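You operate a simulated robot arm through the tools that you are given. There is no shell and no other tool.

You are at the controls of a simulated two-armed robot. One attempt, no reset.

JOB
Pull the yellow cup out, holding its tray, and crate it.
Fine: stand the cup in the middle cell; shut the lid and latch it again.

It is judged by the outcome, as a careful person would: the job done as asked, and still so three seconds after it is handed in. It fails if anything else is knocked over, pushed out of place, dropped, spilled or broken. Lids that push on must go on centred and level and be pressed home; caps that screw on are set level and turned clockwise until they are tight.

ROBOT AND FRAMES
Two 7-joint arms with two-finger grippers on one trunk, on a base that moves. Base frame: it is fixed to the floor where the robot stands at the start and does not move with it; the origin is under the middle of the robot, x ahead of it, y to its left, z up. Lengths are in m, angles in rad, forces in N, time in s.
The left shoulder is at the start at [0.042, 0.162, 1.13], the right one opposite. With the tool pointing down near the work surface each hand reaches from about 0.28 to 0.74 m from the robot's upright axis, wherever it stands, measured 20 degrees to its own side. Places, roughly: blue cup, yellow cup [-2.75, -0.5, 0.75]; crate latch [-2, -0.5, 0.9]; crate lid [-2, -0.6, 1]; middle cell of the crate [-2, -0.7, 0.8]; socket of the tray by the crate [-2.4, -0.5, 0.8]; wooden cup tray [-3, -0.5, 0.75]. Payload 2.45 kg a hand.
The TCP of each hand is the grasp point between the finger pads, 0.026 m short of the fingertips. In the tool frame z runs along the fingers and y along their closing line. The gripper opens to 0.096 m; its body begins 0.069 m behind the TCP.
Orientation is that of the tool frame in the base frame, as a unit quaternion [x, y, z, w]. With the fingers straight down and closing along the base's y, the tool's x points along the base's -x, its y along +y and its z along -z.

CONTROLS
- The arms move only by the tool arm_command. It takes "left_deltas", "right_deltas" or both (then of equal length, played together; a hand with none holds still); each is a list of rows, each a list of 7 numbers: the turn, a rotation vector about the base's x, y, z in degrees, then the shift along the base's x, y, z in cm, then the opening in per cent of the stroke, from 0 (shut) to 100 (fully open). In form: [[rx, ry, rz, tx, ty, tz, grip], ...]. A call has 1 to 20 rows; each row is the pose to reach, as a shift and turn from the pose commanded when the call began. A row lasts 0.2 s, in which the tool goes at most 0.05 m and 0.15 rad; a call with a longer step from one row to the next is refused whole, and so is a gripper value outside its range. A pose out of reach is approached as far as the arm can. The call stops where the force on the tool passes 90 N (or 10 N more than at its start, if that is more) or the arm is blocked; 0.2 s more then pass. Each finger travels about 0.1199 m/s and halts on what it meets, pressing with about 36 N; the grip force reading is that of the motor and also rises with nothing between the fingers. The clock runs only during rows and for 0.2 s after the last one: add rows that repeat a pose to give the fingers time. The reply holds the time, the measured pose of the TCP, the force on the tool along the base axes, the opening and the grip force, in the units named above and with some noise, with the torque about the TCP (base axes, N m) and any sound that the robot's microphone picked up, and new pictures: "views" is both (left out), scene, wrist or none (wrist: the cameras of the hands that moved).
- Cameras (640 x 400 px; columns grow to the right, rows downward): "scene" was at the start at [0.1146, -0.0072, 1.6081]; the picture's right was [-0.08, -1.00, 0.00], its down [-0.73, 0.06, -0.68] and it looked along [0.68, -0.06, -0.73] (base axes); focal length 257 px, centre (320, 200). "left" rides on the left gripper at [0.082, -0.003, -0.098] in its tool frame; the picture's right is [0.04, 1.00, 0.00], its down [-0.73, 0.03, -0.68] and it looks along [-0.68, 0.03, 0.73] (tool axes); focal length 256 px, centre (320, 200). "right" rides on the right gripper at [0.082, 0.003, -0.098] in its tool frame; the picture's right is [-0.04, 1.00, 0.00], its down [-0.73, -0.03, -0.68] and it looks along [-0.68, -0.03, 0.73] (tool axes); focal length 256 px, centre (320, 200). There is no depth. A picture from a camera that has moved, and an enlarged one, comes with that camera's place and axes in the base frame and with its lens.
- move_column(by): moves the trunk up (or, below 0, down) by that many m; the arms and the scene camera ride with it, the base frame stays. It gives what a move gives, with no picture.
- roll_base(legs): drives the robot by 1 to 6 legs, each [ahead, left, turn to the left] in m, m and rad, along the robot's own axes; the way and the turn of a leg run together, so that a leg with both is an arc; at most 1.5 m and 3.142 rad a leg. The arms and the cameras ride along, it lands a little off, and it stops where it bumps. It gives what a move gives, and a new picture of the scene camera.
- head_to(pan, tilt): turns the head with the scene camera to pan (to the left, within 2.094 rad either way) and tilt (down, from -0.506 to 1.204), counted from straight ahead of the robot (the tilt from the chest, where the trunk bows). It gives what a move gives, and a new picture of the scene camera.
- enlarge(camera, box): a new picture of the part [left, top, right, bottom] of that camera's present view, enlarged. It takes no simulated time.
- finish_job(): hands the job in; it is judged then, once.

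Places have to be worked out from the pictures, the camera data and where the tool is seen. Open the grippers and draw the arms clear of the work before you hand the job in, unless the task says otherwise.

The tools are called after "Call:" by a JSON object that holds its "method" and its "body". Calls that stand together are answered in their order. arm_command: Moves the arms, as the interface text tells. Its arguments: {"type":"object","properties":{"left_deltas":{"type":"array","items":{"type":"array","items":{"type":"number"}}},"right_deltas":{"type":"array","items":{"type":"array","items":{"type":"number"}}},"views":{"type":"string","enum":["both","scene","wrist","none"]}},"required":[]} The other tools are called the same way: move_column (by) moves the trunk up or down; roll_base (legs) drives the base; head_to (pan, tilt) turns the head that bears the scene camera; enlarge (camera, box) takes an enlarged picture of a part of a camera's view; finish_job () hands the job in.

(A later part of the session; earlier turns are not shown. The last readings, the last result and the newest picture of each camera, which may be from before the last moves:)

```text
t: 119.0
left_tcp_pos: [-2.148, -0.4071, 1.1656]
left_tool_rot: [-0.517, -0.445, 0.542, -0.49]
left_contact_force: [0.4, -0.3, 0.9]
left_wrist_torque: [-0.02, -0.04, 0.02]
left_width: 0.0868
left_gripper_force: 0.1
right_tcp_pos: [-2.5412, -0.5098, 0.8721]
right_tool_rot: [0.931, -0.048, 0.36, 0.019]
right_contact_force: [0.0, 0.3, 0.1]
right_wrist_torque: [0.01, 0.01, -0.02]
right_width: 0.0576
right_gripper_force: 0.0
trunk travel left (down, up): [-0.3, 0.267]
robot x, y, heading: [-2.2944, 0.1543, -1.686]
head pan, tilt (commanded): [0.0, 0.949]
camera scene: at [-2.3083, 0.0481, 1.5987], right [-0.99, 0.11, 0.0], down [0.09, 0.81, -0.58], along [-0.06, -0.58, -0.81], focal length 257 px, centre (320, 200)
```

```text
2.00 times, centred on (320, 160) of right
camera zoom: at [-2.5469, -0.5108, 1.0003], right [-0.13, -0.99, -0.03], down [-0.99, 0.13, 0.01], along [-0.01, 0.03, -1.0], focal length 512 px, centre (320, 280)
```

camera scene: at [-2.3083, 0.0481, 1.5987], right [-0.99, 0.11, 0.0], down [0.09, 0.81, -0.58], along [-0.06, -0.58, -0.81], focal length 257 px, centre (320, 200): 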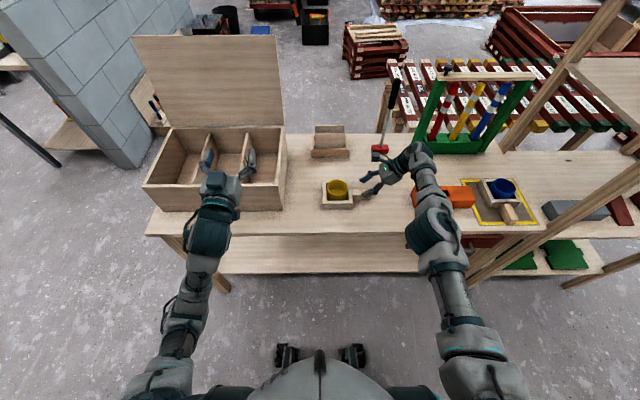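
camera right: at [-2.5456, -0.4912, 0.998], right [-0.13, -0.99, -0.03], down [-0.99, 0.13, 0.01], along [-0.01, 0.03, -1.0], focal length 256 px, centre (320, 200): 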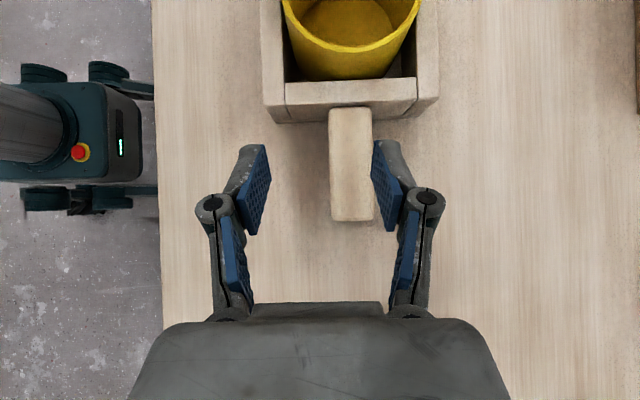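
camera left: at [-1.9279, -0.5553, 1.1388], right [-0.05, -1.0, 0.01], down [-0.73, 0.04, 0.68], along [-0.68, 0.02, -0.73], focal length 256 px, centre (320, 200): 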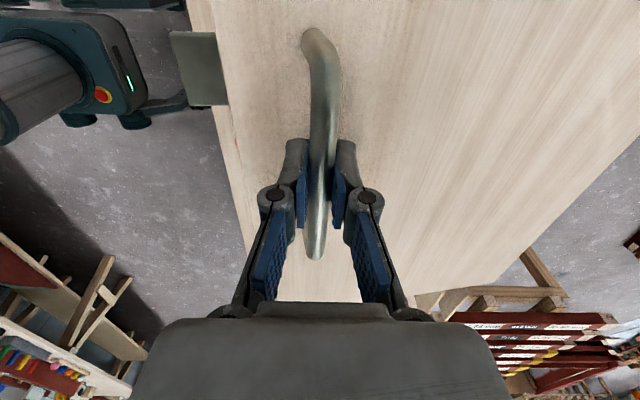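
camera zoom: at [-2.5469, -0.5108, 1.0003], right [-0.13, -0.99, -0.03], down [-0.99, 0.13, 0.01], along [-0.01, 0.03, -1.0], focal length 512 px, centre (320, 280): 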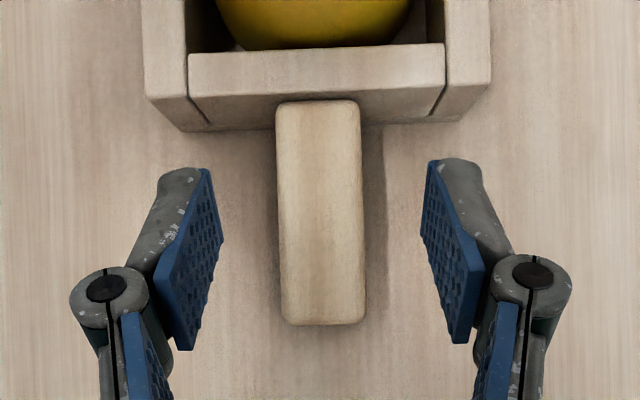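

The handle is centred between the right fingers. Before gripping it I check that the left hand can get over the cup with the base here: I pitch it down while moving toward the cup, still high.

Call:
{"method": "arm_command", "body": {"left_deltas": [[7.5, -0.8, 0, -1, -0.5, 0, 90], [15, -1.6, 0, -2, -1, 0, 90], [22.4, -2.4, 0, -3, -1.5, 0, 90], [29.8, -3.1, 0, -4.5, -2, 0, 90], [37.3, -3.9, 0, -6, -2.5, 0, 90], [44.7, -4.7, 0, -7.5, -3, 0, 90], [52.2, -5.5, 0, -9, -3.5, 0, 90], [59.7, -6.3, 0, -10.5, -4, 0, 90], [67.1, -7.1, 0, -12, -4.5, 0, 90], [74.6, -7.9, 0, -13.5, -5, 0, 90], [82, -8.7, 0, -15, -5.5, 0, 90], [89.5, -9.4, 0, -16.5, -6, 0, 90], [89.5, -9.4, 0, -16.5, -6, 0, 90]], "views": "both"}}

```text
t: 121.8
left_tcp_pos: [-2.3156, -0.4632, 1.1679]
left_tool_rot: [0.75, 0.66, -0.032, 0.015]
left_contact_force: [1.1, -0.3, 0.4]
left_wrist_torque: [-0.02, 0.02, 0.0]
left_width: 0.0864
left_gripper_force: 0.0
right_tcp_pos: [-2.5426, -0.5127, 0.8723]
right_tool_rot: [0.931, -0.047, 0.361, 0.02]
right_contact_force: [0.4, -0.3, 0.5]
right_wrist_torque: [-0.01, 0.02, 0.0]
right_width: 0.0575
right_gripper_force: 0.1
trunk travel left (down, up): [-0.3, 0.267]
robot x, y, heading: [-2.2954, 0.1502, -1.684]
head pan, tilt (commanded): [0.0, 0.949]
camera scene: at [-2.3123, 0.0434, 1.5982], right [-0.99, 0.11, 0.0], down [0.09, 0.81, -0.58], along [-0.06, -0.57, -0.82], focal length 257 px, centre (320, 200)
camera left: at [-2.3032, -0.3752, 1.2595], right [1.0, -0.09, -0.02], down [-0.05, -0.69, 0.73], along [-0.08, -0.72, -0.69], focal length 256 px, centre (320, 200)
```

scene: 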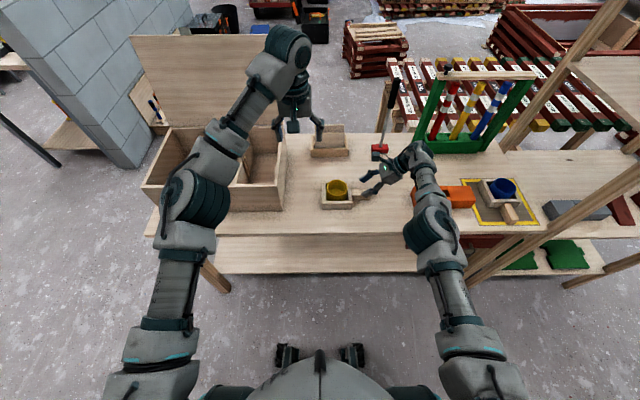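
left: 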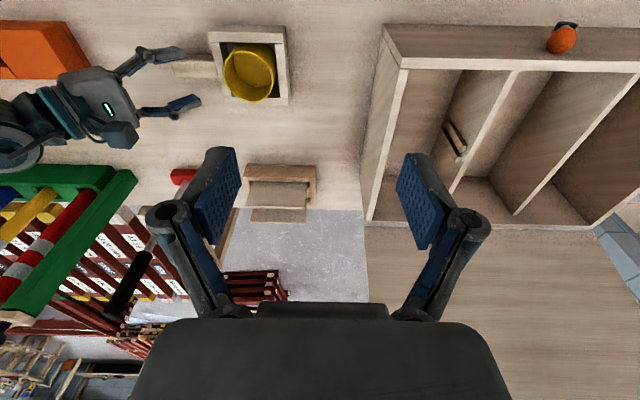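

The left arm is now in a healthy posture with no limit reported, and its view shows cup, tray and the right gripper. I move it over the cup at a safe height, fully open.

Call:
{"method": "arm_command", "body": {"left_deltas": [[0, 0, 0, -3, -1.3, -2, 100], [0, 0, 0, -6, -2.6, -4, 100], [0, 0, 0, -9, -4, -6.5, 100], [0, 0, 0, -11.8, -5.3, -9.5, 100], [0, 0, 0, -11.8, -5.3, -12.5, 100], [0, 0, 0, -11.8, -5.3, -12.5, 100]], "views": "both"}}

```text
t: 123.2
left_tcp_pos: [-2.4125, -0.4879, 1.0344]
left_tool_rot: [0.75, 0.66, -0.032, 0.015]
left_contact_force: [-0.1, 0.8, 0.0]
left_wrist_torque: [-0.03, -0.01, -0.02]
left_width: 0.0958
left_gripper_force: 0.1
left hand out of reach, approached as far as the arm can: row 2, 3, 4, 5, 6
right_tcp_pos: [-2.5429, -0.5118, 0.8723]
right_tool_rot: [0.931, -0.048, 0.361, 0.019]
right_contact_force: [1.1, 0.4, -0.6]
right_wrist_torque: [0.01, 0.0, 0.01]
right_width: 0.0581
right_gripper_force: 0.1
trunk travel left (down, up): [-0.3, 0.267]
robot x, y, heading: [-2.2982, 0.1553, -1.679]
head pan, tilt (commanded): [0.0, 0.949]
camera scene: at [-2.3117, 0.0426, 1.5981], right [-0.99, 0.11, 0.0], down [0.09, 0.81, -0.58], along [-0.06, -0.57, -0.82], focal length 257 px, centre (320, 200)
camera left: at [-2.4007, -0.401, 1.1262], right [1.0, -0.09, -0.02], down [-0.05, -0.69, 0.73], along [-0.08, -0.72, -0.69], focal length 256 px, centre (320, 200)
```

scene: 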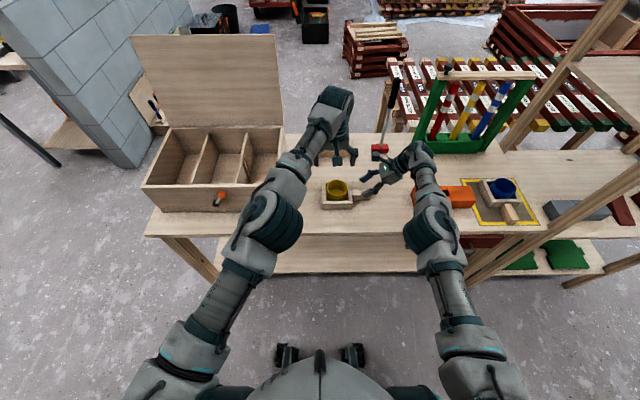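
left: 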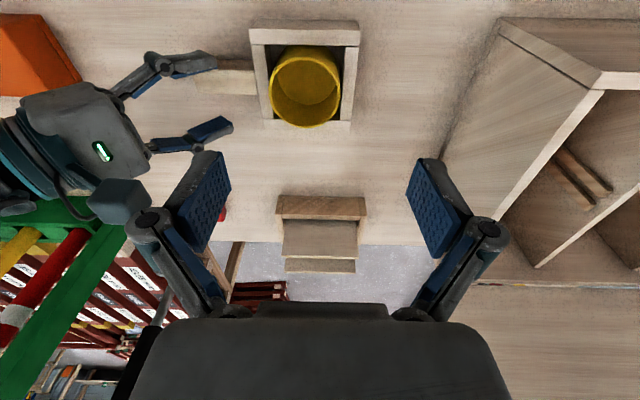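

The left arm is just short of the cup and the right arm has little slack, so turning the robot about 11 degrees clockwise would bring the left shoulder nearer and ease the right wrist. I raise both hands first.

Call:
{"method": "arm_command", "body": {"left_deltas": [[0, 0, 0, 0.5, 1, 3, 100], [0, 0, 0, 1, 2, 6, 100], [0, 0, 0, 1, 2, 8, 100], [0, 0, 0, 1, 2, 8, 100]], "right_deltas": [[0, 0, 0, 0, 0, 3, 60], [0, 0, 0, -1, 0, 6, 60], [0, 0, 0, -2, 0, 9, 60], [0, 0, 0, -2, 0, 9, 60]], "views": "none"}}

Call:
{"method": "roll_base", "body": {"legs": [[0.043, 0.068, -0.2]]}}

```text
t: 124.2
left_tcp_pos: [-2.3996, -0.4704, 1.1171]
left_tool_rot: [0.751, 0.66, -0.03, 0.014]
left_contact_force: [1.1, -0.7, -1.3]
left_wrist_torque: [0.06, -0.03, 0.01]
left_width: 0.0962
left_gripper_force: 0.0
left hand out of reach, approached as far as the arm can: row 1, 2
right_tcp_pos: [-2.5658, -0.5143, 0.9606]
right_tool_rot: [0.932, -0.048, 0.36, 0.019]
right_contact_force: [-0.3, 0.0, -0.2]
right_wrist_torque: [0.01, -0.01, 0.03]
right_width: 0.0574
right_gripper_force: 0.1
right hand out of reach, approached as far as the arm can: row 1, 2, 3
trunk travel left (down, up): [-0.3, 0.267]
robot x, y, heading: [-2.2955, 0.1573, -1.681]
head pan, tilt (commanded): [0.0, 0.949]
```

```text
t: 125.3
left_tcp_pos: [-2.4893, -0.4844, 1.1159]
left_tool_rot: [0.815, 0.579, -0.027, 0.019]
left_contact_force: [-0.4, -0.4, -0.9]
left_wrist_torque: [0.04, -0.08, 0.02]
left_width: 0.096
left_gripper_force: 0.1
right_tcp_pos: [-2.6583, -0.4951, 0.9573]
right_tool_rot: [0.918, -0.142, 0.366, 0.057]
right_contact_force: [-1.4, -0.7, -0.8]
right_wrist_torque: [0.01, -0.03, 0.01]
right_width: 0.0577
right_gripper_force: 0.1
trunk travel left (down, up): [-0.3, 0.267]
robot x, y, heading: [-2.244, 0.1002, -1.885]
head pan, tilt (commanded): [0.0, 0.949]
camera scene: at [-2.3047, 0.0027, 1.598], right [-0.95, 0.31, -0.02], down [0.26, 0.77, -0.58], along [-0.17, -0.55, -0.82], focal length 257 px, centre (320, 200)
```

scene: 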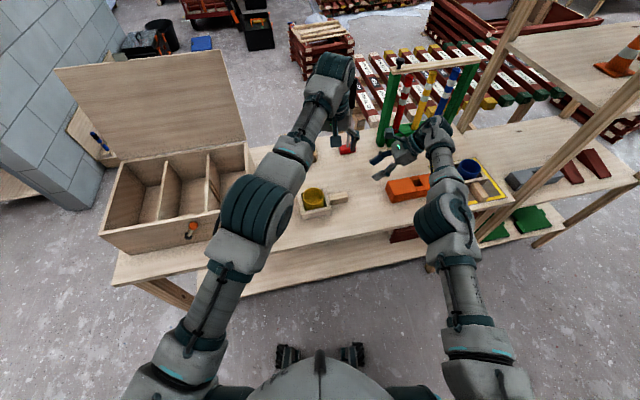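

Now at heading -1.885. I turn the right hand back 11.7 degrees to align with the handle and bring it over it, while the left hand moves over the cup at height.

Call:
{"method": "arm_command", "body": {"left_deltas": [[0, 0, 0, 2, -1, -0.5, 100], [0, 0, 0, 4, -2, -1, 100], [0, 0, 0, 5.3, -3.2, -1.5, 100], [0, 0, 0, 5.3, -3.2, -1.5, 100], [0, 0, 0, 5.3, -3.2, -1.5, 100], [0, 0, 0, 5.3, -3.2, -1.5, 100]], "right_deltas": [[0, 0, 0, 1, 0, 0, 60], [0, 0, 3.9, 4, -0.4, -2, 60], [0, 0, 7.8, 7, -0.8, -4, 60], [0, 0, 11.7, 10, -1.2, -6, 60], [0, 0, 11.7, 10.6, -1.3, -7.5, 60], [0, 0, 11.7, 10.6, -1.3, -7.5, 60]], "views": "both"}}

```text
t: 126.7
left_tcp_pos: [-2.4114, -0.5346, 1.1086]
left_tool_rot: [0.814, 0.58, -0.034, 0.007]
left_contact_force: [1.6, -0.2, -0.1]
left_wrist_torque: [0.0, 0.09, 0.03]
left_width: 0.0957
left_gripper_force: 0.1
left hand out of reach, approached as far as the arm can: row 1, 2, 3, 4, 5, 6
right_tcp_pos: [-2.5222, -0.5154, 0.8895]
right_tool_rot: [0.933, -0.046, 0.355, 0.018]
right_contact_force: [0.0, 0.0, -0.3]
right_wrist_torque: [0.06, 0.07, 0.02]
right_width: 0.0574
right_gripper_force: 0.0
right hand out of reach, approached as far as the arm can: row 1, 2, 4, 5, 6
trunk travel left (down, up): [-0.3, 0.267]
robot x, y, heading: [-2.243, 0.1006, -1.881]
head pan, tilt (commanded): [0.0, 0.949]
camera scene: at [-2.2568, -0.0138, 1.5981], right [-0.95, 0.31, 0.01], down [0.25, 0.78, -0.58], along [-0.19, -0.55, -0.82], focal length 257 px, centre (320, 200)
camera right: at [-2.5266, -0.5162, 1.0178], right [-0.13, -0.99, -0.03], down [-0.99, 0.13, 0.02], along [-0.02, 0.03, -1.0], focal length 256 px, centre (320, 200)
camera left: at [-2.3809, -0.4505, 1.2007], right [0.96, -0.29, -0.03], down [-0.18, -0.67, 0.72], along [-0.23, -0.69, -0.69], focal length 256 px, centre (320, 200)
```

scene: 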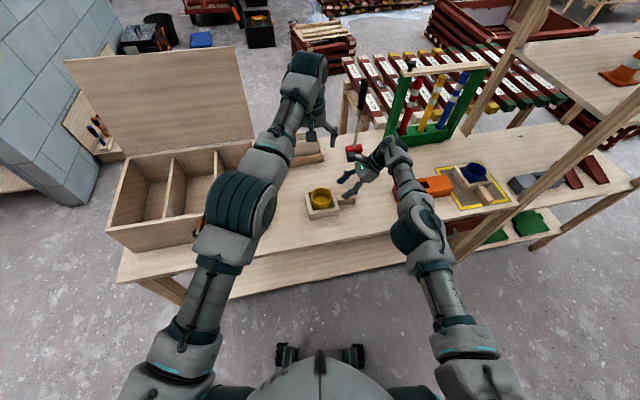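
right: 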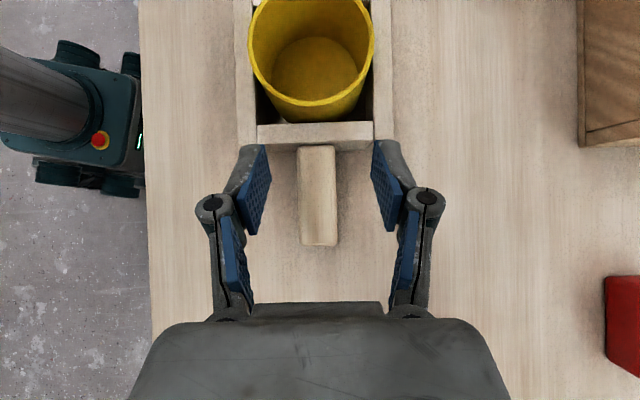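
left: 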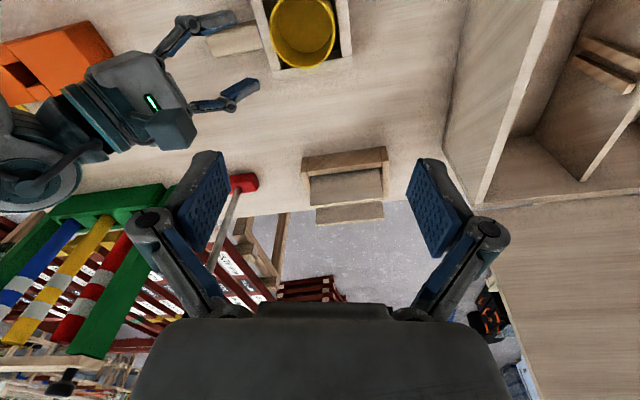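

Both hands are near but pinned by joint limits. The left arm seems happiest with an outward yaw, and a round cup doesn't care, so I yaw the left hand -45 degrees while asking for the spot above the cup.

Call:
{"method": "arm_command", "body": {"left_deltas": [[0, 0, -7.5, -0.5, 0.5, 0, 100], [0, 0, -15, -1, 1, 0, 100], [0, 0, -22.5, -1.5, 1.5, 0, 100], [0, 0, -30, -2, 2, 0, 100], [0, 0, -37.5, -2.5, 2, 0, 100], [0, 0, -45, -2.5, 2, 0, 100], [0, 0, -45, -2.5, 2, 0, 100]], "views": "both"}}

```text
t: 128.3
left_tcp_pos: [-2.4426, -0.5146, 1.1112]
left_tool_rot: [0.974, 0.224, -0.038, -0.002]
left_contact_force: [-0.1, -0.4, 0.7]
left_wrist_torque: [0.05, 0.05, 0.01]
left_width: 0.0961
left_gripper_force: 0.0
right_tcp_pos: [-2.527, -0.5125, 0.8899]
right_tool_rot: [0.933, -0.045, 0.358, 0.019]
right_contact_force: [0.0, -0.2, -0.3]
right_wrist_torque: [-0.01, 0.06, 0.01]
right_width: 0.0577
right_gripper_force: 0.1
trunk travel left (down, up): [-0.3, 0.267]
robot x, y, heading: [-2.2407, 0.0941, -1.887]
head pan, tilt (commanded): [0.0, 0.949]
camera scene: at [-2.273, -0.0083, 1.5983], right [-0.95, 0.31, 0.0], down [0.25, 0.78, -0.58], along [-0.18, -0.55, -0.82], focal length 257 px, centre (320, 200)
camera left: at [-2.3627, -0.4731, 1.2023], right [0.47, -0.88, -0.03], down [-0.59, -0.34, 0.73], along [-0.65, -0.33, -0.68], focal length 256 px, centre (320, 200)
```

scene: 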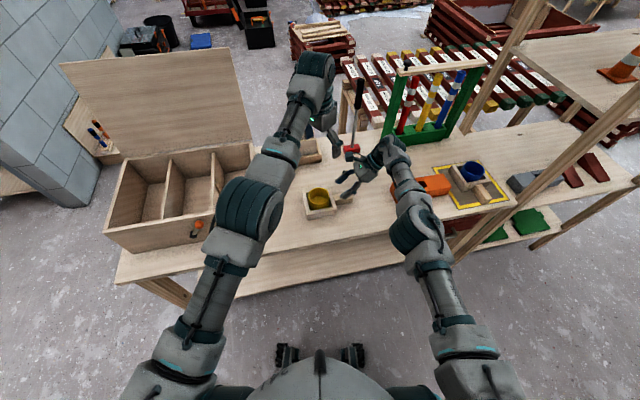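
left: 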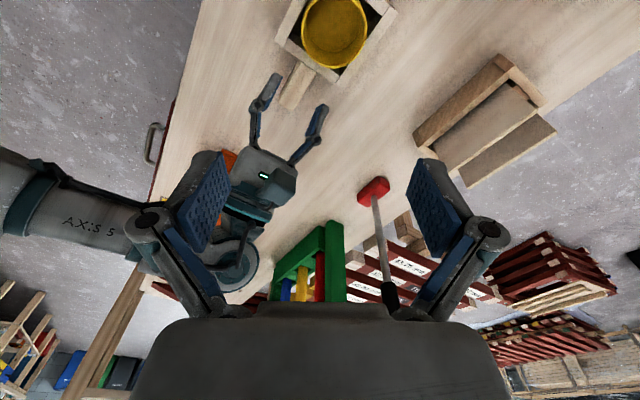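

With that yaw the left arm reaches the spot above the cup freely. The right hand sits 2.5 cm too far in along the handle, so I shift the base 2 cm to -x, which the left arm can absorb.

Call:
{"method": "roll_base", "body": {"legs": [[0.004, -0.022, 0.0]]}}

Call:
{"method": "enlarge", "body": {"camera": "right", "box": [160, 40, 480, 240]}}

```text
t: 129.1
left_tcp_pos: [-2.4703, -0.5134, 1.1122]
left_tool_rot: [0.974, 0.224, -0.038, -0.003]
left_contact_force: [0.0, 0.8, 0.7]
left_wrist_torque: [-0.01, -0.02, -0.03]
left_width: 0.0959
left_gripper_force: 0.2
right_tcp_pos: [-2.5515, -0.5095, 0.8902]
right_tool_rot: [0.932, -0.046, 0.358, 0.02]
right_contact_force: [0.0, 1.1, 0.6]
right_wrist_torque: [-0.01, 0.03, 0.01]
right_width: 0.0576
right_gripper_force: 0.1
trunk travel left (down, up): [-0.3, 0.267]
robot x, y, heading: [-2.2631, 0.103, -1.887]
head pan, tilt (commanded): [0.0, 0.949]
camera scene: at [-2.3113, -0.0004, 1.5981], right [-0.95, 0.31, -0.01], down [0.26, 0.77, -0.58], along [-0.17, -0.55, -0.82], focal length 257 px, centre (320, 200)
```

scene: 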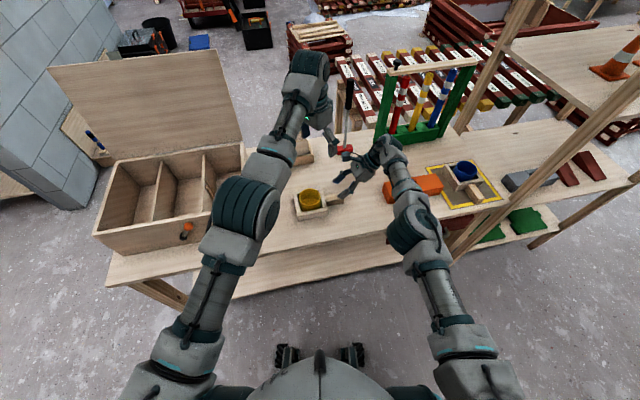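

```text
2.00 times, centred on (320, 140) of right
camera zoom: at [-2.5565, -0.5107, 1.0179], right [-0.13, -0.99, -0.02], down [-0.99, 0.13, 0.01], along [-0.01, 0.02, -1.0], focal length 512 px, centre (320, 320)
```

zoom: 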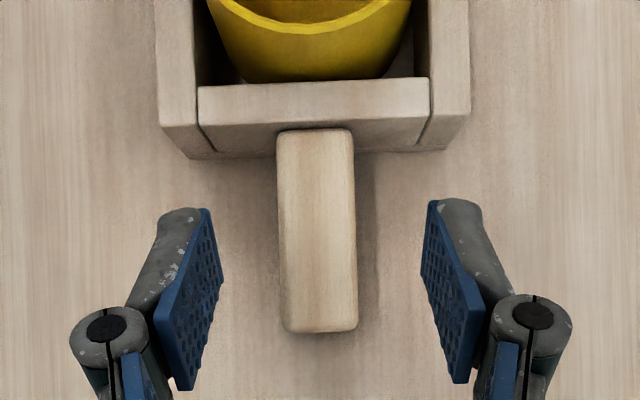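

Handle is centred and aligned under the right hand. I lower it to grasp height, watching for table contact.

Call:
{"method": "arm_command", "body": {"right_deltas": [[0, 0, 0, 0, 0, -1.5, 60], [0, 0, 0, 0, 0, -3, 60], [0, 0, 0, 0, 0, -4.2, 60], [0, 0, 0, 0, 0, -4.8, 60], [0, 0, 0, 0, 0, -4.8, 60]], "views": "wrist"}}

```text
t: 130.3
left_tcp_pos: [-2.4439, -0.5181, 1.1164]
left_tool_rot: [0.974, 0.223, -0.048, -0.006]
left_contact_force: [1.3, 1.0, 0.8]
left_wrist_torque: [0.02, 0.09, 0.03]
left_width: 0.0962
left_gripper_force: 0.0
right_tcp_pos: [-2.5269, -0.5083, 0.8456]
right_tool_rot: [0.936, -0.045, 0.349, 0.019]
right_contact_force: [0.5, -0.3, 0.0]
right_wrist_torque: [0.02, 0.04, 0.02]
right_width: 0.0577
right_gripper_force: 0.1
right hand out of reach, approached as far as the arm can: row 2, 3, 4, 5
trunk travel left (down, up): [-0.3, 0.267]
robot x, y, heading: [-2.2598, 0.0996, -1.891]
head pan, tilt (commanded): [0.0, 0.949]
camera right: at [-2.5308, -0.51, 0.9746], right [-0.13, -0.99, -0.02], down [-0.99, 0.13, 0.03], along [-0.03, 0.03, -1.0], focal length 256 px, centre (320, 200)
```

right: 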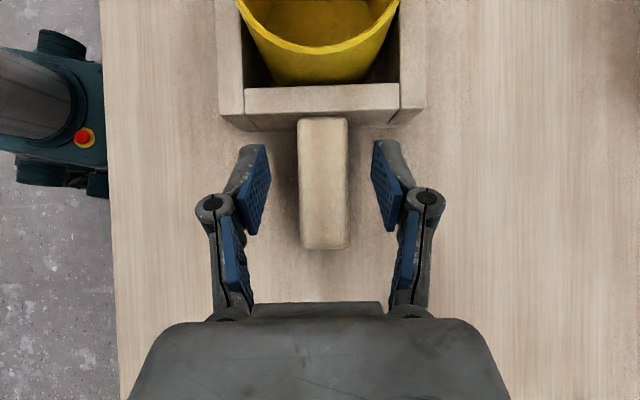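

The hands' readings shifted together with a small roll, so the robot was still swaying after the base move. I hold still for two seconds and measure again.

Call:
{"method": "arm_command", "body": {"right_deltas": [[0, 0, 0, 0, 0, 0, 60], [0, 0, 0, 0, 0, 0, 60], [0, 0, 0, 0, 0, 0, 60], [0, 0, 0, 0, 0, 0, 60], [0, 0, 0, 0, 0, 0, 60], [0, 0, 0, 0, 0, 0, 60], [0, 0, 0, 0, 0, 0, 60], [0, 0, 0, 0, 0, 0, 60], [0, 0, 0, 0, 0, 0, 60], [0, 0, 0, 0, 0, 0, 60]], "views": "both"}}

```text
t: 132.5
left_tcp_pos: [-2.4732, -0.5129, 1.1172]
left_tool_rot: [0.974, 0.223, -0.038, -0.001]
left_contact_force: [-1.1, -0.2, 0.4]
left_wrist_torque: [-0.01, -0.06, -0.05]
left_width: 0.0961
left_gripper_force: 0.1
right_tcp_pos: [-2.5485, -0.5017, 0.8442]
right_tool_rot: [0.932, -0.047, 0.358, 0.022]
right_contact_force: [0.1, 0.1, 0.4]
right_wrist_torque: [0.01, -0.02, -0.02]
right_width: 0.0576
right_gripper_force: 0.2
trunk travel left (down, up): [-0.3, 0.267]
robot x, y, heading: [-2.2654, 0.1034, -1.885]
head pan, tilt (commanded): [0.0, 0.949]
camera scene: at [-2.3208, 0.0022, 1.598], right [-0.95, 0.31, -0.01], down [0.26, 0.77, -0.58], along [-0.17, -0.55, -0.82], focal length 257 px, centre (320, 200)
camera right: at [-2.5545, -0.5031, 0.9722], right [-0.13, -0.99, -0.02], down [-0.99, 0.13, 0.01], along [-0.01, 0.02, -1.0], focal length 256 px, centre (320, 200)
```

scene: 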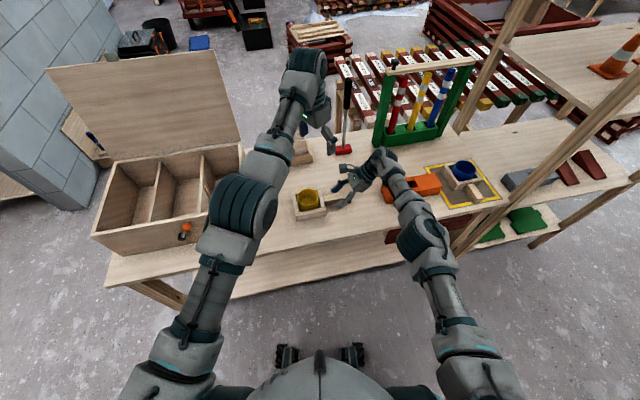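
right: 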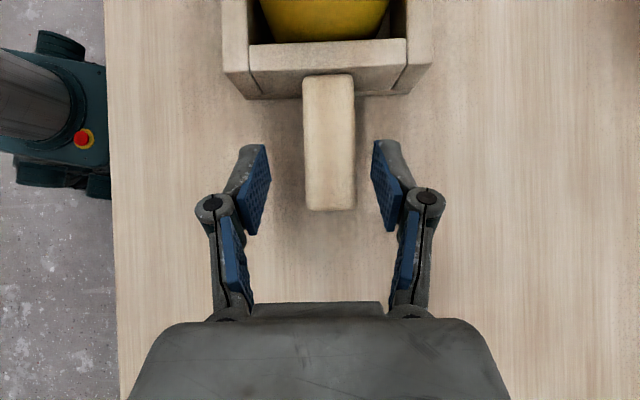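

Settled now: the right hand is at (-2.5485, -0.502, 0.844) around the handle, 4 mm off centre. I nudge it over and close on the handle gently.

Call:
{"method": "arm_command", "body": {"right_deltas": [[0, 0, 0, 0, -0.4, 0, 60], [0, 0, 0, 0, -0.4, 0, 60], [0, 0, 0, 0, -0.4, 0, 45], [0, 0, 0, 0, -0.4, 0, 35], [0, 0, 0, 0, -0.4, 0, 35], [0, 0, 0, 0, -0.4, 0, 35], [0, 0, 0, 0, -0.4, 0, 35], [0, 0, 0, 0, -0.4, 0, 35]], "views": "wrist"}}

```text
t: 134.3
left_tcp_pos: [-2.4664, -0.5145, 1.1165]
left_tool_rot: [0.974, 0.224, -0.041, -0.002]
left_contact_force: [1.3, -0.3, 0.2]
left_wrist_torque: [0.03, 0.0, -0.02]
left_width: 0.0961
left_gripper_force: 0.1
right_tcp_pos: [-2.5425, -0.5043, 0.8446]
right_tool_rot: [0.933, -0.046, 0.356, 0.02]
right_contact_force: [0.2, 1.1, 0.1]
right_wrist_torque: [-0.02, 0.0, -0.02]
right_width: 0.0336
right_gripper_force: 0.1
right hand out of reach, approached as far as the arm can: row 1
trunk travel left (down, up): [-0.3, 0.267]
robot x, y, heading: [-2.26, 0.104, -1.888]
head pan, tilt (commanded): [0.0, 0.949]
camera right: at [-2.548, -0.5062, 0.9736], right [-0.13, -0.99, -0.02], down [-0.99, 0.13, 0.02], along [-0.02, 0.02, -1.0], focal length 256 px, centre (320, 200)
```

right: 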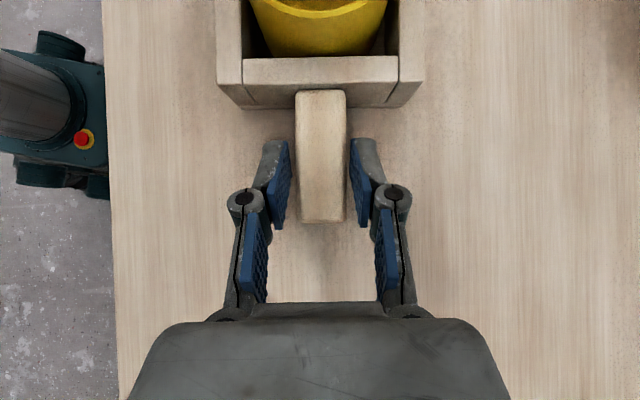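

Centred with 3 mm slack each side. I wait a little more to let the residual sway die out before closing fully.

Call:
{"method": "arm_command", "body": {"right_deltas": [[0, 0, 0, 0, 0, 0, 35], [0, 0, 0, 0, 0, 0, 35], [0, 0, 0, 0, 0, 0, 35], [0, 0, 0, 0, 0, 0, 35], [0, 0, 0, 0, 0, 0, 35], [0, 0, 0, 0, 0, 0, 35], [0, 0, 0, 0, 0, 0, 35], [0, 0, 0, 0, 0, 0, 35], [0, 0, 0, 0, 0, 0, 35], [0, 0, 0, 0, 0, 0, 35]], "views": "wrist"}}

```text
t: 136.5
left_tcp_pos: [-2.4593, -0.5149, 1.1174]
left_tool_rot: [0.974, 0.224, -0.043, -0.004]
left_contact_force: [-0.3, 0.4, 0.0]
left_wrist_torque: [0.0, 0.04, 0.01]
left_width: 0.0962
left_gripper_force: 0.0
right_tcp_pos: [-2.5383, -0.5079, 0.8472]
right_tool_rot: [0.934, -0.046, 0.353, 0.021]
right_contact_force: [0.4, 1.1, -0.1]
right_wrist_torque: [-0.01, 0.0, 0.0]
right_width: 0.0335
right_gripper_force: 0.1
trunk travel left (down, up): [-0.3, 0.267]
robot x, y, heading: [-2.2612, 0.101, -1.884]
head pan, tilt (commanded): [0.0, 0.949]
camera right: at [-2.5421, -0.5079, 0.9743], right [-0.13, -0.99, -0.02], down [-0.99, 0.13, 0.02], along [-0.02, 0.02, -1.0], focal length 256 px, centre (320, 200)
```

right: 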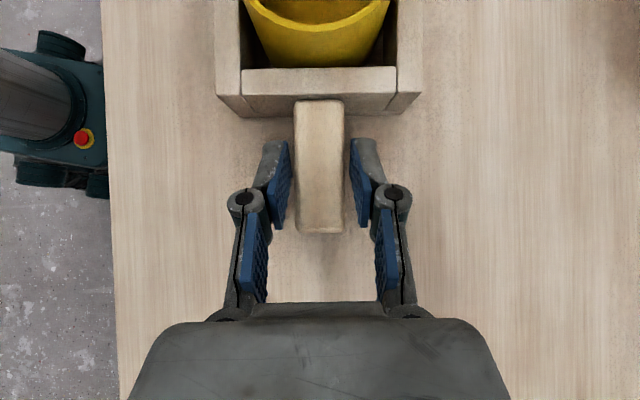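

The sway is nearly damped out (x about -2.538). I close the right gripper on the handle.

Call:
{"method": "arm_command", "body": {"right_deltas": [[0, 0, 0, 0, 0, 0, 28], [0, 0, 0, 0, 0, 0, 20], [0, 0, 0, 0, 0, 0, 10], [0, 0, 0, 0, 0, 0, 10], [0, 0, 0, 0, 0, 0, 10], [0, 0, 0, 0, 0, 0, 10]], "views": "both"}}

```text
t: 137.9
left_tcp_pos: [-2.4633, -0.5131, 1.1174]
left_tool_rot: [0.974, 0.223, -0.042, -0.003]
left_contact_force: [0.3, -0.1, 0.5]
left_wrist_torque: [0.02, -0.01, 0.0]
left_width: 0.0958
left_gripper_force: 0.0
right_tcp_pos: [-2.5424, -0.505, 0.8455]
right_tool_rot: [0.934, -0.047, 0.354, 0.022]
right_contact_force: [-1.3, 0.5, 2.5]
right_wrist_torque: [0.23, -0.55, 0.14]
right_width: 0.0275
right_gripper_force: 35.6
trunk travel left (down, up): [-0.3, 0.267]
robot x, y, heading: [-2.2667, 0.1018, -1.884]
head pan, tilt (commanded): [0.0, 0.949]
camera scene: at [-2.3001, -0.0037, 1.5983], right [-0.95, 0.31, 0.0], down [0.25, 0.78, -0.58], along [-0.18, -0.55, -0.82], focal length 257 px, centre (320, 200)
camera right: at [-2.5462, -0.5064, 0.9741], right [-0.13, -0.99, -0.02], down [-0.99, 0.13, 0.02], along [-0.02, 0.02, -1.0], focal length 256 px, centre (320, 200)
```

scene: 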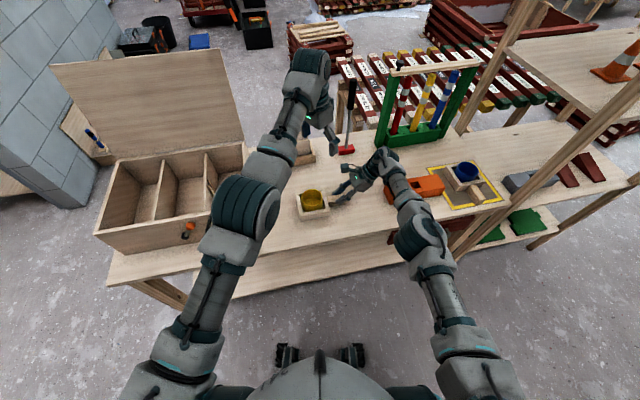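
right: 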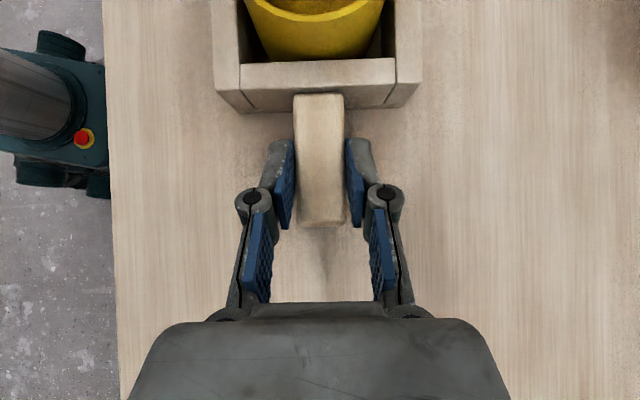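

The handle is held at 2.75 cm. Now I look through the left camera to fix the cup's place precisely.

Call:
{"method": "enlarge", "body": {"camera": "left", "box": [160, 0, 480, 200]}}

Call:
{"method": "enlarge", "body": {"camera": "scene", "box": [270, 140, 430, 240]}}

```text
2.00 times, centred on (320, 100) of left
camera zoom: at [-2.3818, -0.473, 1.2075], right [0.47, -0.88, -0.03], down [-0.59, -0.34, 0.73], along [-0.66, -0.33, -0.68], focal length 512 px, centre (320, 400)
```

zoom: 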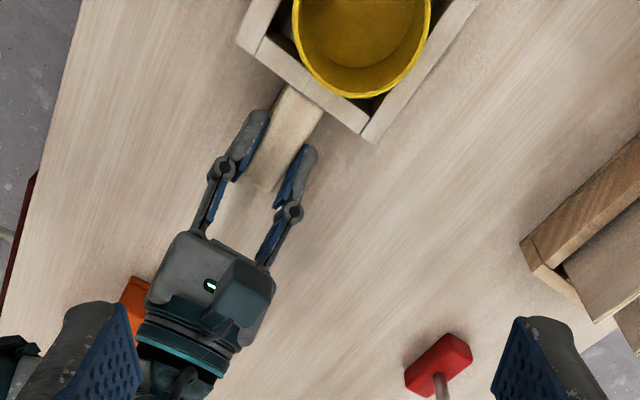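

```text
4.00 times, centred on (350, 190) of scene
camera zoom: at [-2.3001, -0.0037, 1.5983], right [-0.95, 0.31, 0.0], down [0.25, 0.78, -0.58], along [-0.18, -0.55, -0.82], focal length 1029 px, centre (200, 240)
```

zoom: 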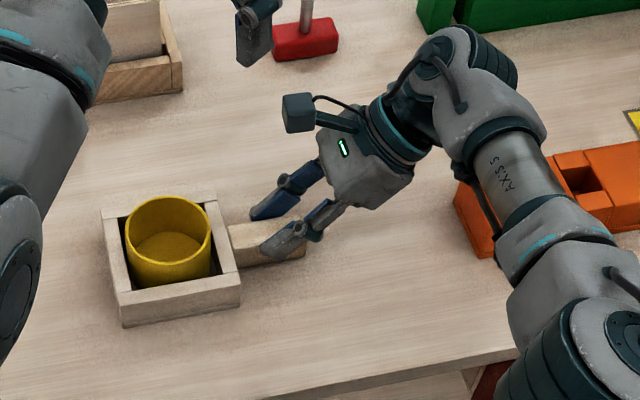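

The scene view confirms the cup rim centre at (-2.4395, -0.520) and good clearance between the hands. I lower the left hand slowly over the cup, correcting its 5-degree tilt.

Call:
{"method": "arm_command", "body": {"left_deltas": [[0.1, -0.8, 0, 0.4, -0.1, -1, 100], [0.2, -1.6, 0, 0.8, -0.2, -2, 100], [0.35, -2.4, 0, 1.2, -0.4, -3.5, 100], [0.5, -3.2, 0, 1.6, -0.5, -5, 100], [0.6, -4, 0, 2, -0.6, -6.5, 100], [0.7, -4.75, 0, 2.4, -0.7, -8, 100], [0.7, -4.75, 0, 2.4, -0.7, -9.5, 100], [0.7, -4.75, 0, 2.4, -0.7, -10.5, 100], [0.7, -4.75, 0, 2.4, -0.7, -11, 100], [0.7, -4.75, 0, 2.4, -0.7, -11, 100]], "views": "both"}}

```text
t: 140.1
left_tcp_pos: [-2.4486, -0.5346, 1.0108]
left_tool_rot: [0.975, 0.224, 0.001, 0.0]
left_contact_force: [-0.3, 0.8, -0.1]
left_wrist_torque: [0.01, -0.01, 0.03]
left_width: 0.0961
left_gripper_force: 0.2
left hand out of reach, approached as far as the arm can: row 3, 4, 5, 6, 7, 8, 9, 10
right_tcp_pos: [-2.5419, -0.5056, 0.8453]
right_tool_rot: [0.933, -0.047, 0.355, 0.021]
right_contact_force: [0.0, 0.7, 1.0]
right_wrist_torque: [0.04, -0.26, -0.06]
right_width: 0.0276
right_gripper_force: 36.0
trunk travel left (down, up): [-0.3, 0.267]
robot x, y, heading: [-2.2656, 0.098, -1.882]
head pan, tilt (commanded): [0.0, 0.949]
camera scene: at [-2.2997, -0.0044, 1.5982], right [-0.95, 0.31, 0.0], down [0.25, 0.78, -0.58], along [-0.18, -0.55, -0.82], focal length 257 px, centre (320, 200)
camera left: at [-2.3746, -0.4957, 1.1084], right [0.47, -0.88, 0.0], down [-0.65, -0.35, 0.68], along [-0.6, -0.32, -0.73], focal length 256 px, centre (320, 200)
```

scene: 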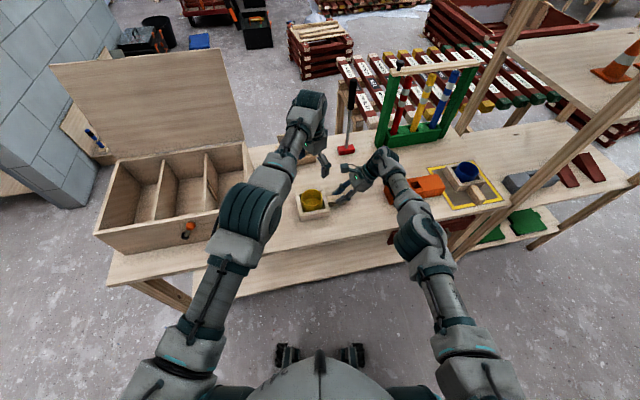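
left: 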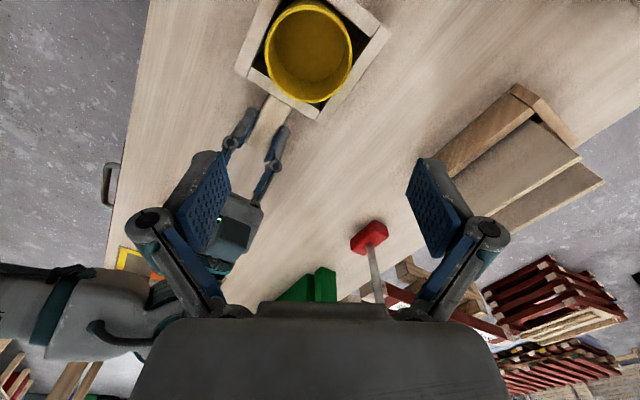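

The left arm can't hold exactly vertical this near; its wrist flex is the limit, so a forward pitch will help. I raise it and turn it to close along the tray's x with a 25-degree forward pitch.

Call:
{"method": "arm_command", "body": {"left_deltas": [[0, 0, 0, 0, 0, 2, 100], [0, 0, 0, 0.3, 0.5, 5, 100], [-2.7, 1.9, 7.1, 0.6, 1, 7, 100], [-5.4, 3.8, 14.3, 0.9, 1.5, 7, 100], [-8, 5.6, 21.4, 1.2, 2, 7, 100], [-10.7, 7.5, 28.6, 1.5, 2.5, 7, 100], [-13.4, 9.4, 35.7, 1.7, 3, 7, 100], [-16.1, 11.3, 42.8, 1.9, 3.5, 7, 100], [-18.7, 13.1, 50, 1.9, 3.5, 7, 100], [-21.4, 15, 57.1, 1.9, 3.5, 7, 100], [-21.4, 15, 57.1, 1.9, 3.5, 7, 100], [-21.4, 15, 57.1, 1.9, 3.5, 7, 100]], "views": "both"}}

```text
t: 142.7
left_tcp_pos: [-2.4991, -0.5633, 1.1208]
left_tool_rot: [0.725, 0.654, -0.16, 0.146]
left_contact_force: [-0.1, -0.9, -0.5]
left_wrist_torque: [-0.04, 0.01, -0.02]
left_width: 0.096
left_gripper_force: 0.1
left hand out of reach, approached as far as the arm can: row 3, 4, 5, 6, 7, 8, 9, 10, 11, 12
right_tcp_pos: [-2.5422, -0.5056, 0.8463]
right_tool_rot: [0.934, -0.046, 0.355, 0.019]
right_contact_force: [-0.8, 1.1, 1.8]
right_wrist_torque: [0.07, 0.28, 0.0]
right_width: 0.0277
right_gripper_force: 36.3
trunk travel left (down, up): [-0.3, 0.267]
robot x, y, heading: [-2.2651, 0.1011, -1.887]
head pan, tilt (commanded): [0.0, 0.949]
camera scene: at [-2.301, -0.0042, 1.5982], right [-0.95, 0.31, 0.0], down [0.25, 0.78, -0.58], along [-0.18, -0.55, -0.82], focal length 257 px, centre (320, 200)
camera left: at [-2.4892, -0.4468, 1.1749], right [1.0, -0.07, -0.01], down [-0.01, -0.38, 0.93], along [-0.07, -0.92, -0.38], focal length 256 px, centre (320, 200)
```

scene: 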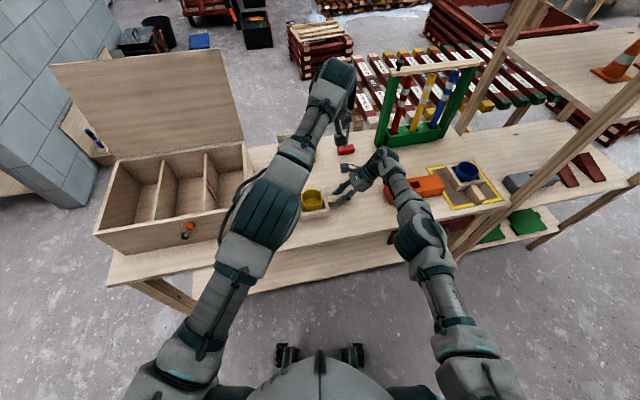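
left: 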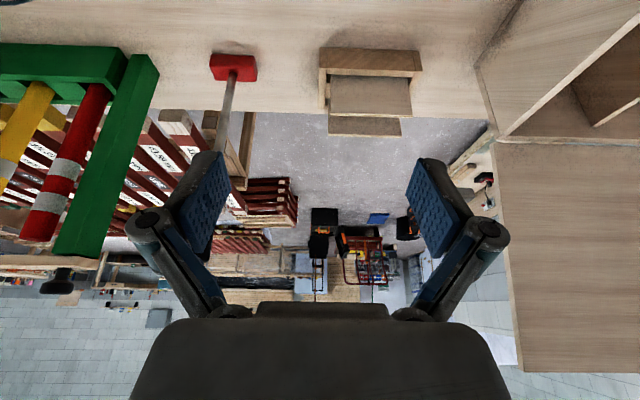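

That yaw pushes the left arm out to its limit: its elbow posture is still the flipped one. It is worth fixing properly, so I release the handle, lift both hands clear and back the base off into free space.

Call:
{"method": "arm_command", "body": {"right_deltas": [[0, 0, 0, 0, 0, 0, 30], [0, 0, 0, 0, 0, 0, 50], [0, 0, 0, 0, 0, 0, 60], [0, 0, 0, 0, 0, 2, 60], [0, 0, 0, -0.5, 0, 5, 60], [0, 0, 0, -1, 0, 9, 60], [0, 0, 0, -1, 0, 12, 60], [0, 0, 0, -1, 0, 12, 60]], "views": "wrist"}}

```text
t: 144.5
left_tcp_pos: [-2.4986, -0.5627, 1.1214]
left_tool_rot: [0.726, 0.653, -0.159, 0.145]
left_contact_force: [-0.6, 0.1, 0.1]
left_wrist_torque: [-0.01, -0.01, 0.02]
left_width: 0.096
left_gripper_force: 0.0
right_tcp_pos: [-2.552, -0.5076, 0.9651]
right_tool_rot: [0.934, -0.047, 0.353, 0.022]
right_contact_force: [-0.1, 0.2, 0.0]
right_wrist_torque: [0.01, -0.03, 0.0]
right_width: 0.0575
right_gripper_force: 0.0
trunk travel left (down, up): [-0.3, 0.267]
robot x, y, heading: [-2.2664, 0.101, -1.885]
head pan, tilt (commanded): [0.0, 0.949]
camera right: at [-2.5553, -0.509, 1.0938], right [-0.13, -0.99, -0.02], down [-0.99, 0.13, 0.02], along [-0.02, 0.02, -1.0], focal length 256 px, centre (320, 200)
```

right: 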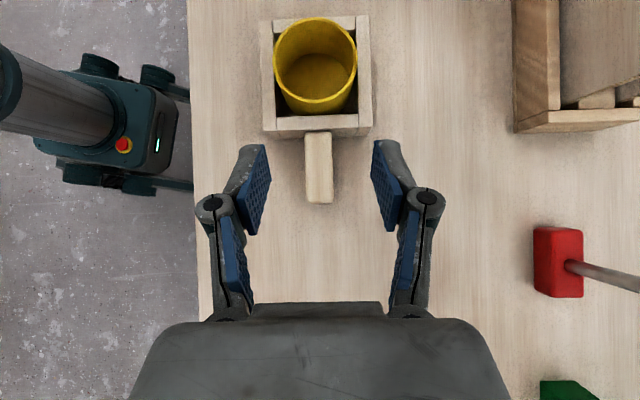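

The tray is undisturbed and both hands are clear. I back the base away 0.3 m.

Call:
{"method": "roll_base", "body": {"legs": [[-0.3, 0.0, 0.0]]}}

```text
t: 146.6
left_tcp_pos: [-2.4061, -0.2785, 1.1215]
left_tool_rot: [0.726, 0.652, -0.16, 0.147]
left_contact_force: [0.7, -0.3, 0.2]
left_wrist_torque: [0.01, 0.0, 0.04]
left_width: 0.0961
left_gripper_force: 0.0
right_tcp_pos: [-2.4581, -0.2241, 0.9649]
right_tool_rot: [0.934, -0.046, 0.354, 0.021]
right_contact_force: [-0.3, -0.5, 0.0]
right_wrist_torque: [-0.01, -0.01, 0.0]
right_width: 0.0577
right_gripper_force: 0.1
trunk travel left (down, up): [-0.3, 0.267]
robot x, y, heading: [-2.1682, 0.3831, -1.881]
head pan, tilt (commanded): [0.0, 0.949]
camera scene: at [-2.207, 0.2793, 1.598], right [-0.95, 0.31, 0.0], down [0.25, 0.78, -0.58], along [-0.18, -0.55, -0.82], focal length 257 px, centre (320, 200)
```

scene: 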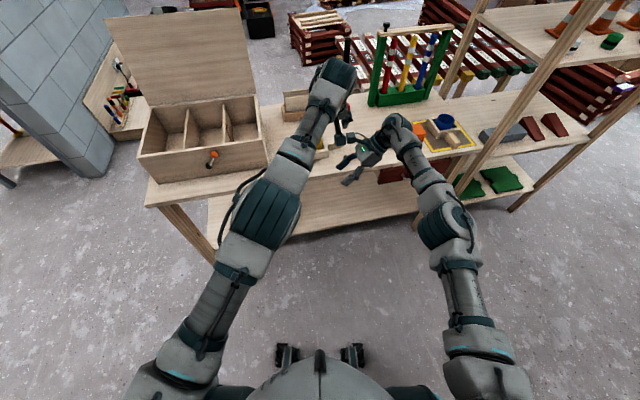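

In free space, I yaw the left hand further inward while moving it left and forward; being infeasible for the flipped posture, this should drive the arm straight and through to the proper side.

Call:
{"method": "arm_command", "body": {"left_deltas": [[0, 0, 0, 3, 0, 2, 90], [0, 0, 0, 7, 0, 4, 90], [0, 0, 0, 11, 0, 6, 90], [0, 0, 8, 15, -1, 6, 90], [0, 0, 16, 18, -2, 6, 90], [0, 0, 24, 21, -3, 6, 90], [0, 0, 32, 23, -4, 6, 90], [0, 0, 40, 25, -5, 6, 90], [0, 0, 48, 25, -6, 6, 90], [0, 0, 56, 25, -7, 6, 90], [0, 0, 64, 25, -8, 6, 90], [0, 0, 64, 25, -8, 6, 90]], "views": "scene"}}

```text
t: 149.2
left_tcp_pos: [-2.1367, -0.3375, 1.1791]
left_tool_rot: [0.268, 0.938, -0.058, 0.21]
left_contact_force: [-0.4, 0.0, -0.1]
left_wrist_torque: [0.02, 0.03, 0.02]
left_width: 0.0864
left_gripper_force: 0.0
left hand out of reach, approached as far as the arm can: row 1, 2, 3, 4, 5, 6, 7, 8, 9, 11, 12
right_tcp_pos: [-2.4507, -0.2245, 0.9708]
right_tool_rot: [0.935, -0.046, 0.351, 0.023]
right_contact_force: [0.7, 0.4, -0.9]
right_wrist_torque: [0.02, 0.01, -0.01]
right_width: 0.0578
right_gripper_force: 0.0
trunk travel left (down, up): [-0.3, 0.267]
robot x, y, heading: [-2.1657, 0.3834, -1.884]
head pan, tilt (commanded): [0.0, 0.949]
camera scene: at [-2.1984, 0.2774, 1.5982], right [-0.95, 0.31, 0.0], down [0.25, 0.78, -0.58], along [-0.18, -0.55, -0.82], focal length 257 px, centre (320, 200)
```

scene: 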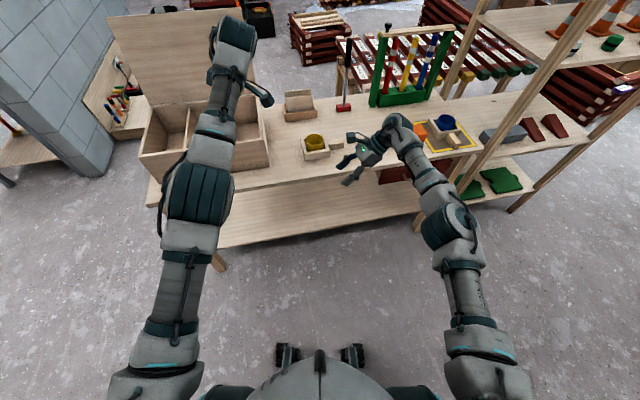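

The elbow is rolling over (its joint now faces up). I continue the inward yaw while starting to retract.

Call:
{"method": "arm_command", "body": {"left_deltas": [[0, 0, 8, 0, 1, 0, 90], [0, 0, 16, 0, 2, 0, 90], [0, 0, 24, 0, 3, 0, 90], [0, 0, 32, 0, 5, 0, 90], [0, 0, 40, 0, 7, 0, 90], [0, 0, 40, 0, 9, 0, 90], [0, 0, 40, 0, 12, 0, 90], [0, 0, 40, 0, 15, 0, 90], [0, 0, 40, 0, 15, 0, 90]], "views": "scene"}}

```text
t: 151.2
left_tcp_pos: [-2.1458, -0.2144, 1.1949]
left_tool_rot: [-0.068, 0.973, 0.015, 0.219]
left_contact_force: [0.2, 0.7, 1.2]
left_wrist_torque: [-0.07, -0.02, -0.02]
left_width: 0.0863
left_gripper_force: 0.1
left hand out of reach, approached as far as the arm can: row 1, 2, 3, 4, 6, 7, 8, 9
right_tcp_pos: [-2.4588, -0.2184, 0.9719]
right_tool_rot: [0.934, -0.045, 0.354, 0.025]
right_contact_force: [-0.2, 0.6, 0.1]
right_wrist_torque: [-0.01, 0.01, 0.02]
right_width: 0.0576
right_gripper_force: 0.1
trunk travel left (down, up): [-0.3, 0.267]
robot x, y, heading: [-2.174, 0.3856, -1.884]
head pan, tilt (commanded): [0.0, 0.949]
camera scene: at [-2.2089, 0.2846, 1.5986], right [-0.95, 0.31, 0.0], down [0.25, 0.77, -0.58], along [-0.18, -0.55, -0.81], focal length 257 px, centre (320, 200)
```

scene: 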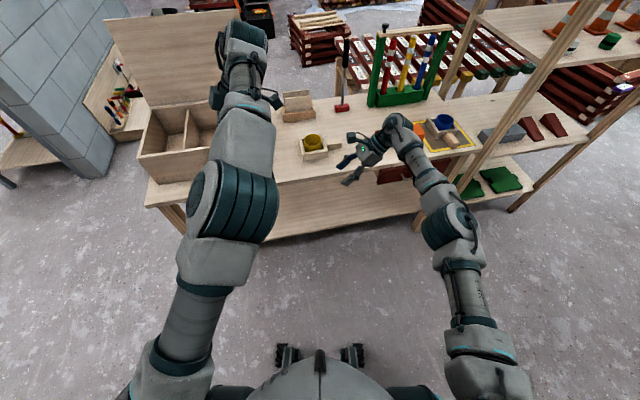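

The elbow joint now faces outward as it should. I unwind the yaw back to the plain tool-down pose while drawing the hand nearer the body.

Call:
{"method": "arm_command", "body": {"left_deltas": [[0, 0, 0, 0, 2, 0, 90], [1.65, 1.4, -8.1, 0, 4, -0.5, 90], [3.3, 2.8, -16.2, 0.3, 6, -1, 90], [5, 4.2, -24.4, 0.6, 8, -1.5, 90], [6.6, 5.5, -32.5, 0.9, 10, -2, 90], [8.2, 6.9, -40.6, 1.2, 11, -2.5, 90], [9.9, 8.3, -48.8, 1.5, 11, -3, 90], [11.5, 9.7, -56.9, 1.8, 11, -3.5, 90], [13.2, 11.1, -65, 2, 11, -4, 90], [14.9, 12.5, -73.2, 2.2, 11, -4.5, 90], [16.5, 13.9, -81.3, 2.3, 11, -4.5, 90], [18.2, 15.2, -89.4, 2.3, 11, -4.5, 90], [19.8, 16.6, -97.5, 2.3, 11, -4.5, 90], [21.5, 18, -105.7, 2.3, 11, -4.5, 90], [23.1, 19.4, -113.8, 2.3, 11, -4.5, 90], [23.1, 19.4, -113.8, 2.3, 11, -4.5, 90]], "views": "scene"}}

```text
t: 154.6
left_tcp_pos: [-2.0764, -0.1566, 1.165]
left_tool_rot: [0.81, 0.587, 0.001, -0.001]
left_contact_force: [0.1, 0.3, 0.3]
left_wrist_torque: [0.0, -0.01, 0.0]
left_width: 0.0864
left_gripper_force: 0.1
left hand out of reach, approached as far as the arm can: row 1, 2, 3, 4, 5, 6, 7, 8, 9, 10, 11, 12, 13, 14, 15, 16
right_tcp_pos: [-2.4557, -0.2225, 0.9693]
right_tool_rot: [0.934, -0.045, 0.354, 0.022]
right_contact_force: [-0.7, -0.1, -1.1]
right_wrist_torque: [0.01, 0.02, -0.02]
right_width: 0.0577
right_gripper_force: 0.1
trunk travel left (down, up): [-0.3, 0.267]
robot x, y, heading: [-2.1723, 0.3892, -1.885]
head pan, tilt (commanded): [0.0, 0.949]
camera scene: at [-2.2052, 0.2811, 1.5983], right [-0.95, 0.31, 0.0], down [0.25, 0.78, -0.58], along [-0.18, -0.55, -0.82], focal length 257 px, centre (320, 200)
```

scene: 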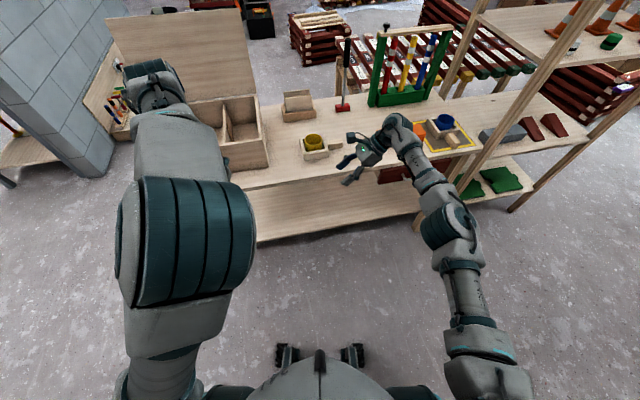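

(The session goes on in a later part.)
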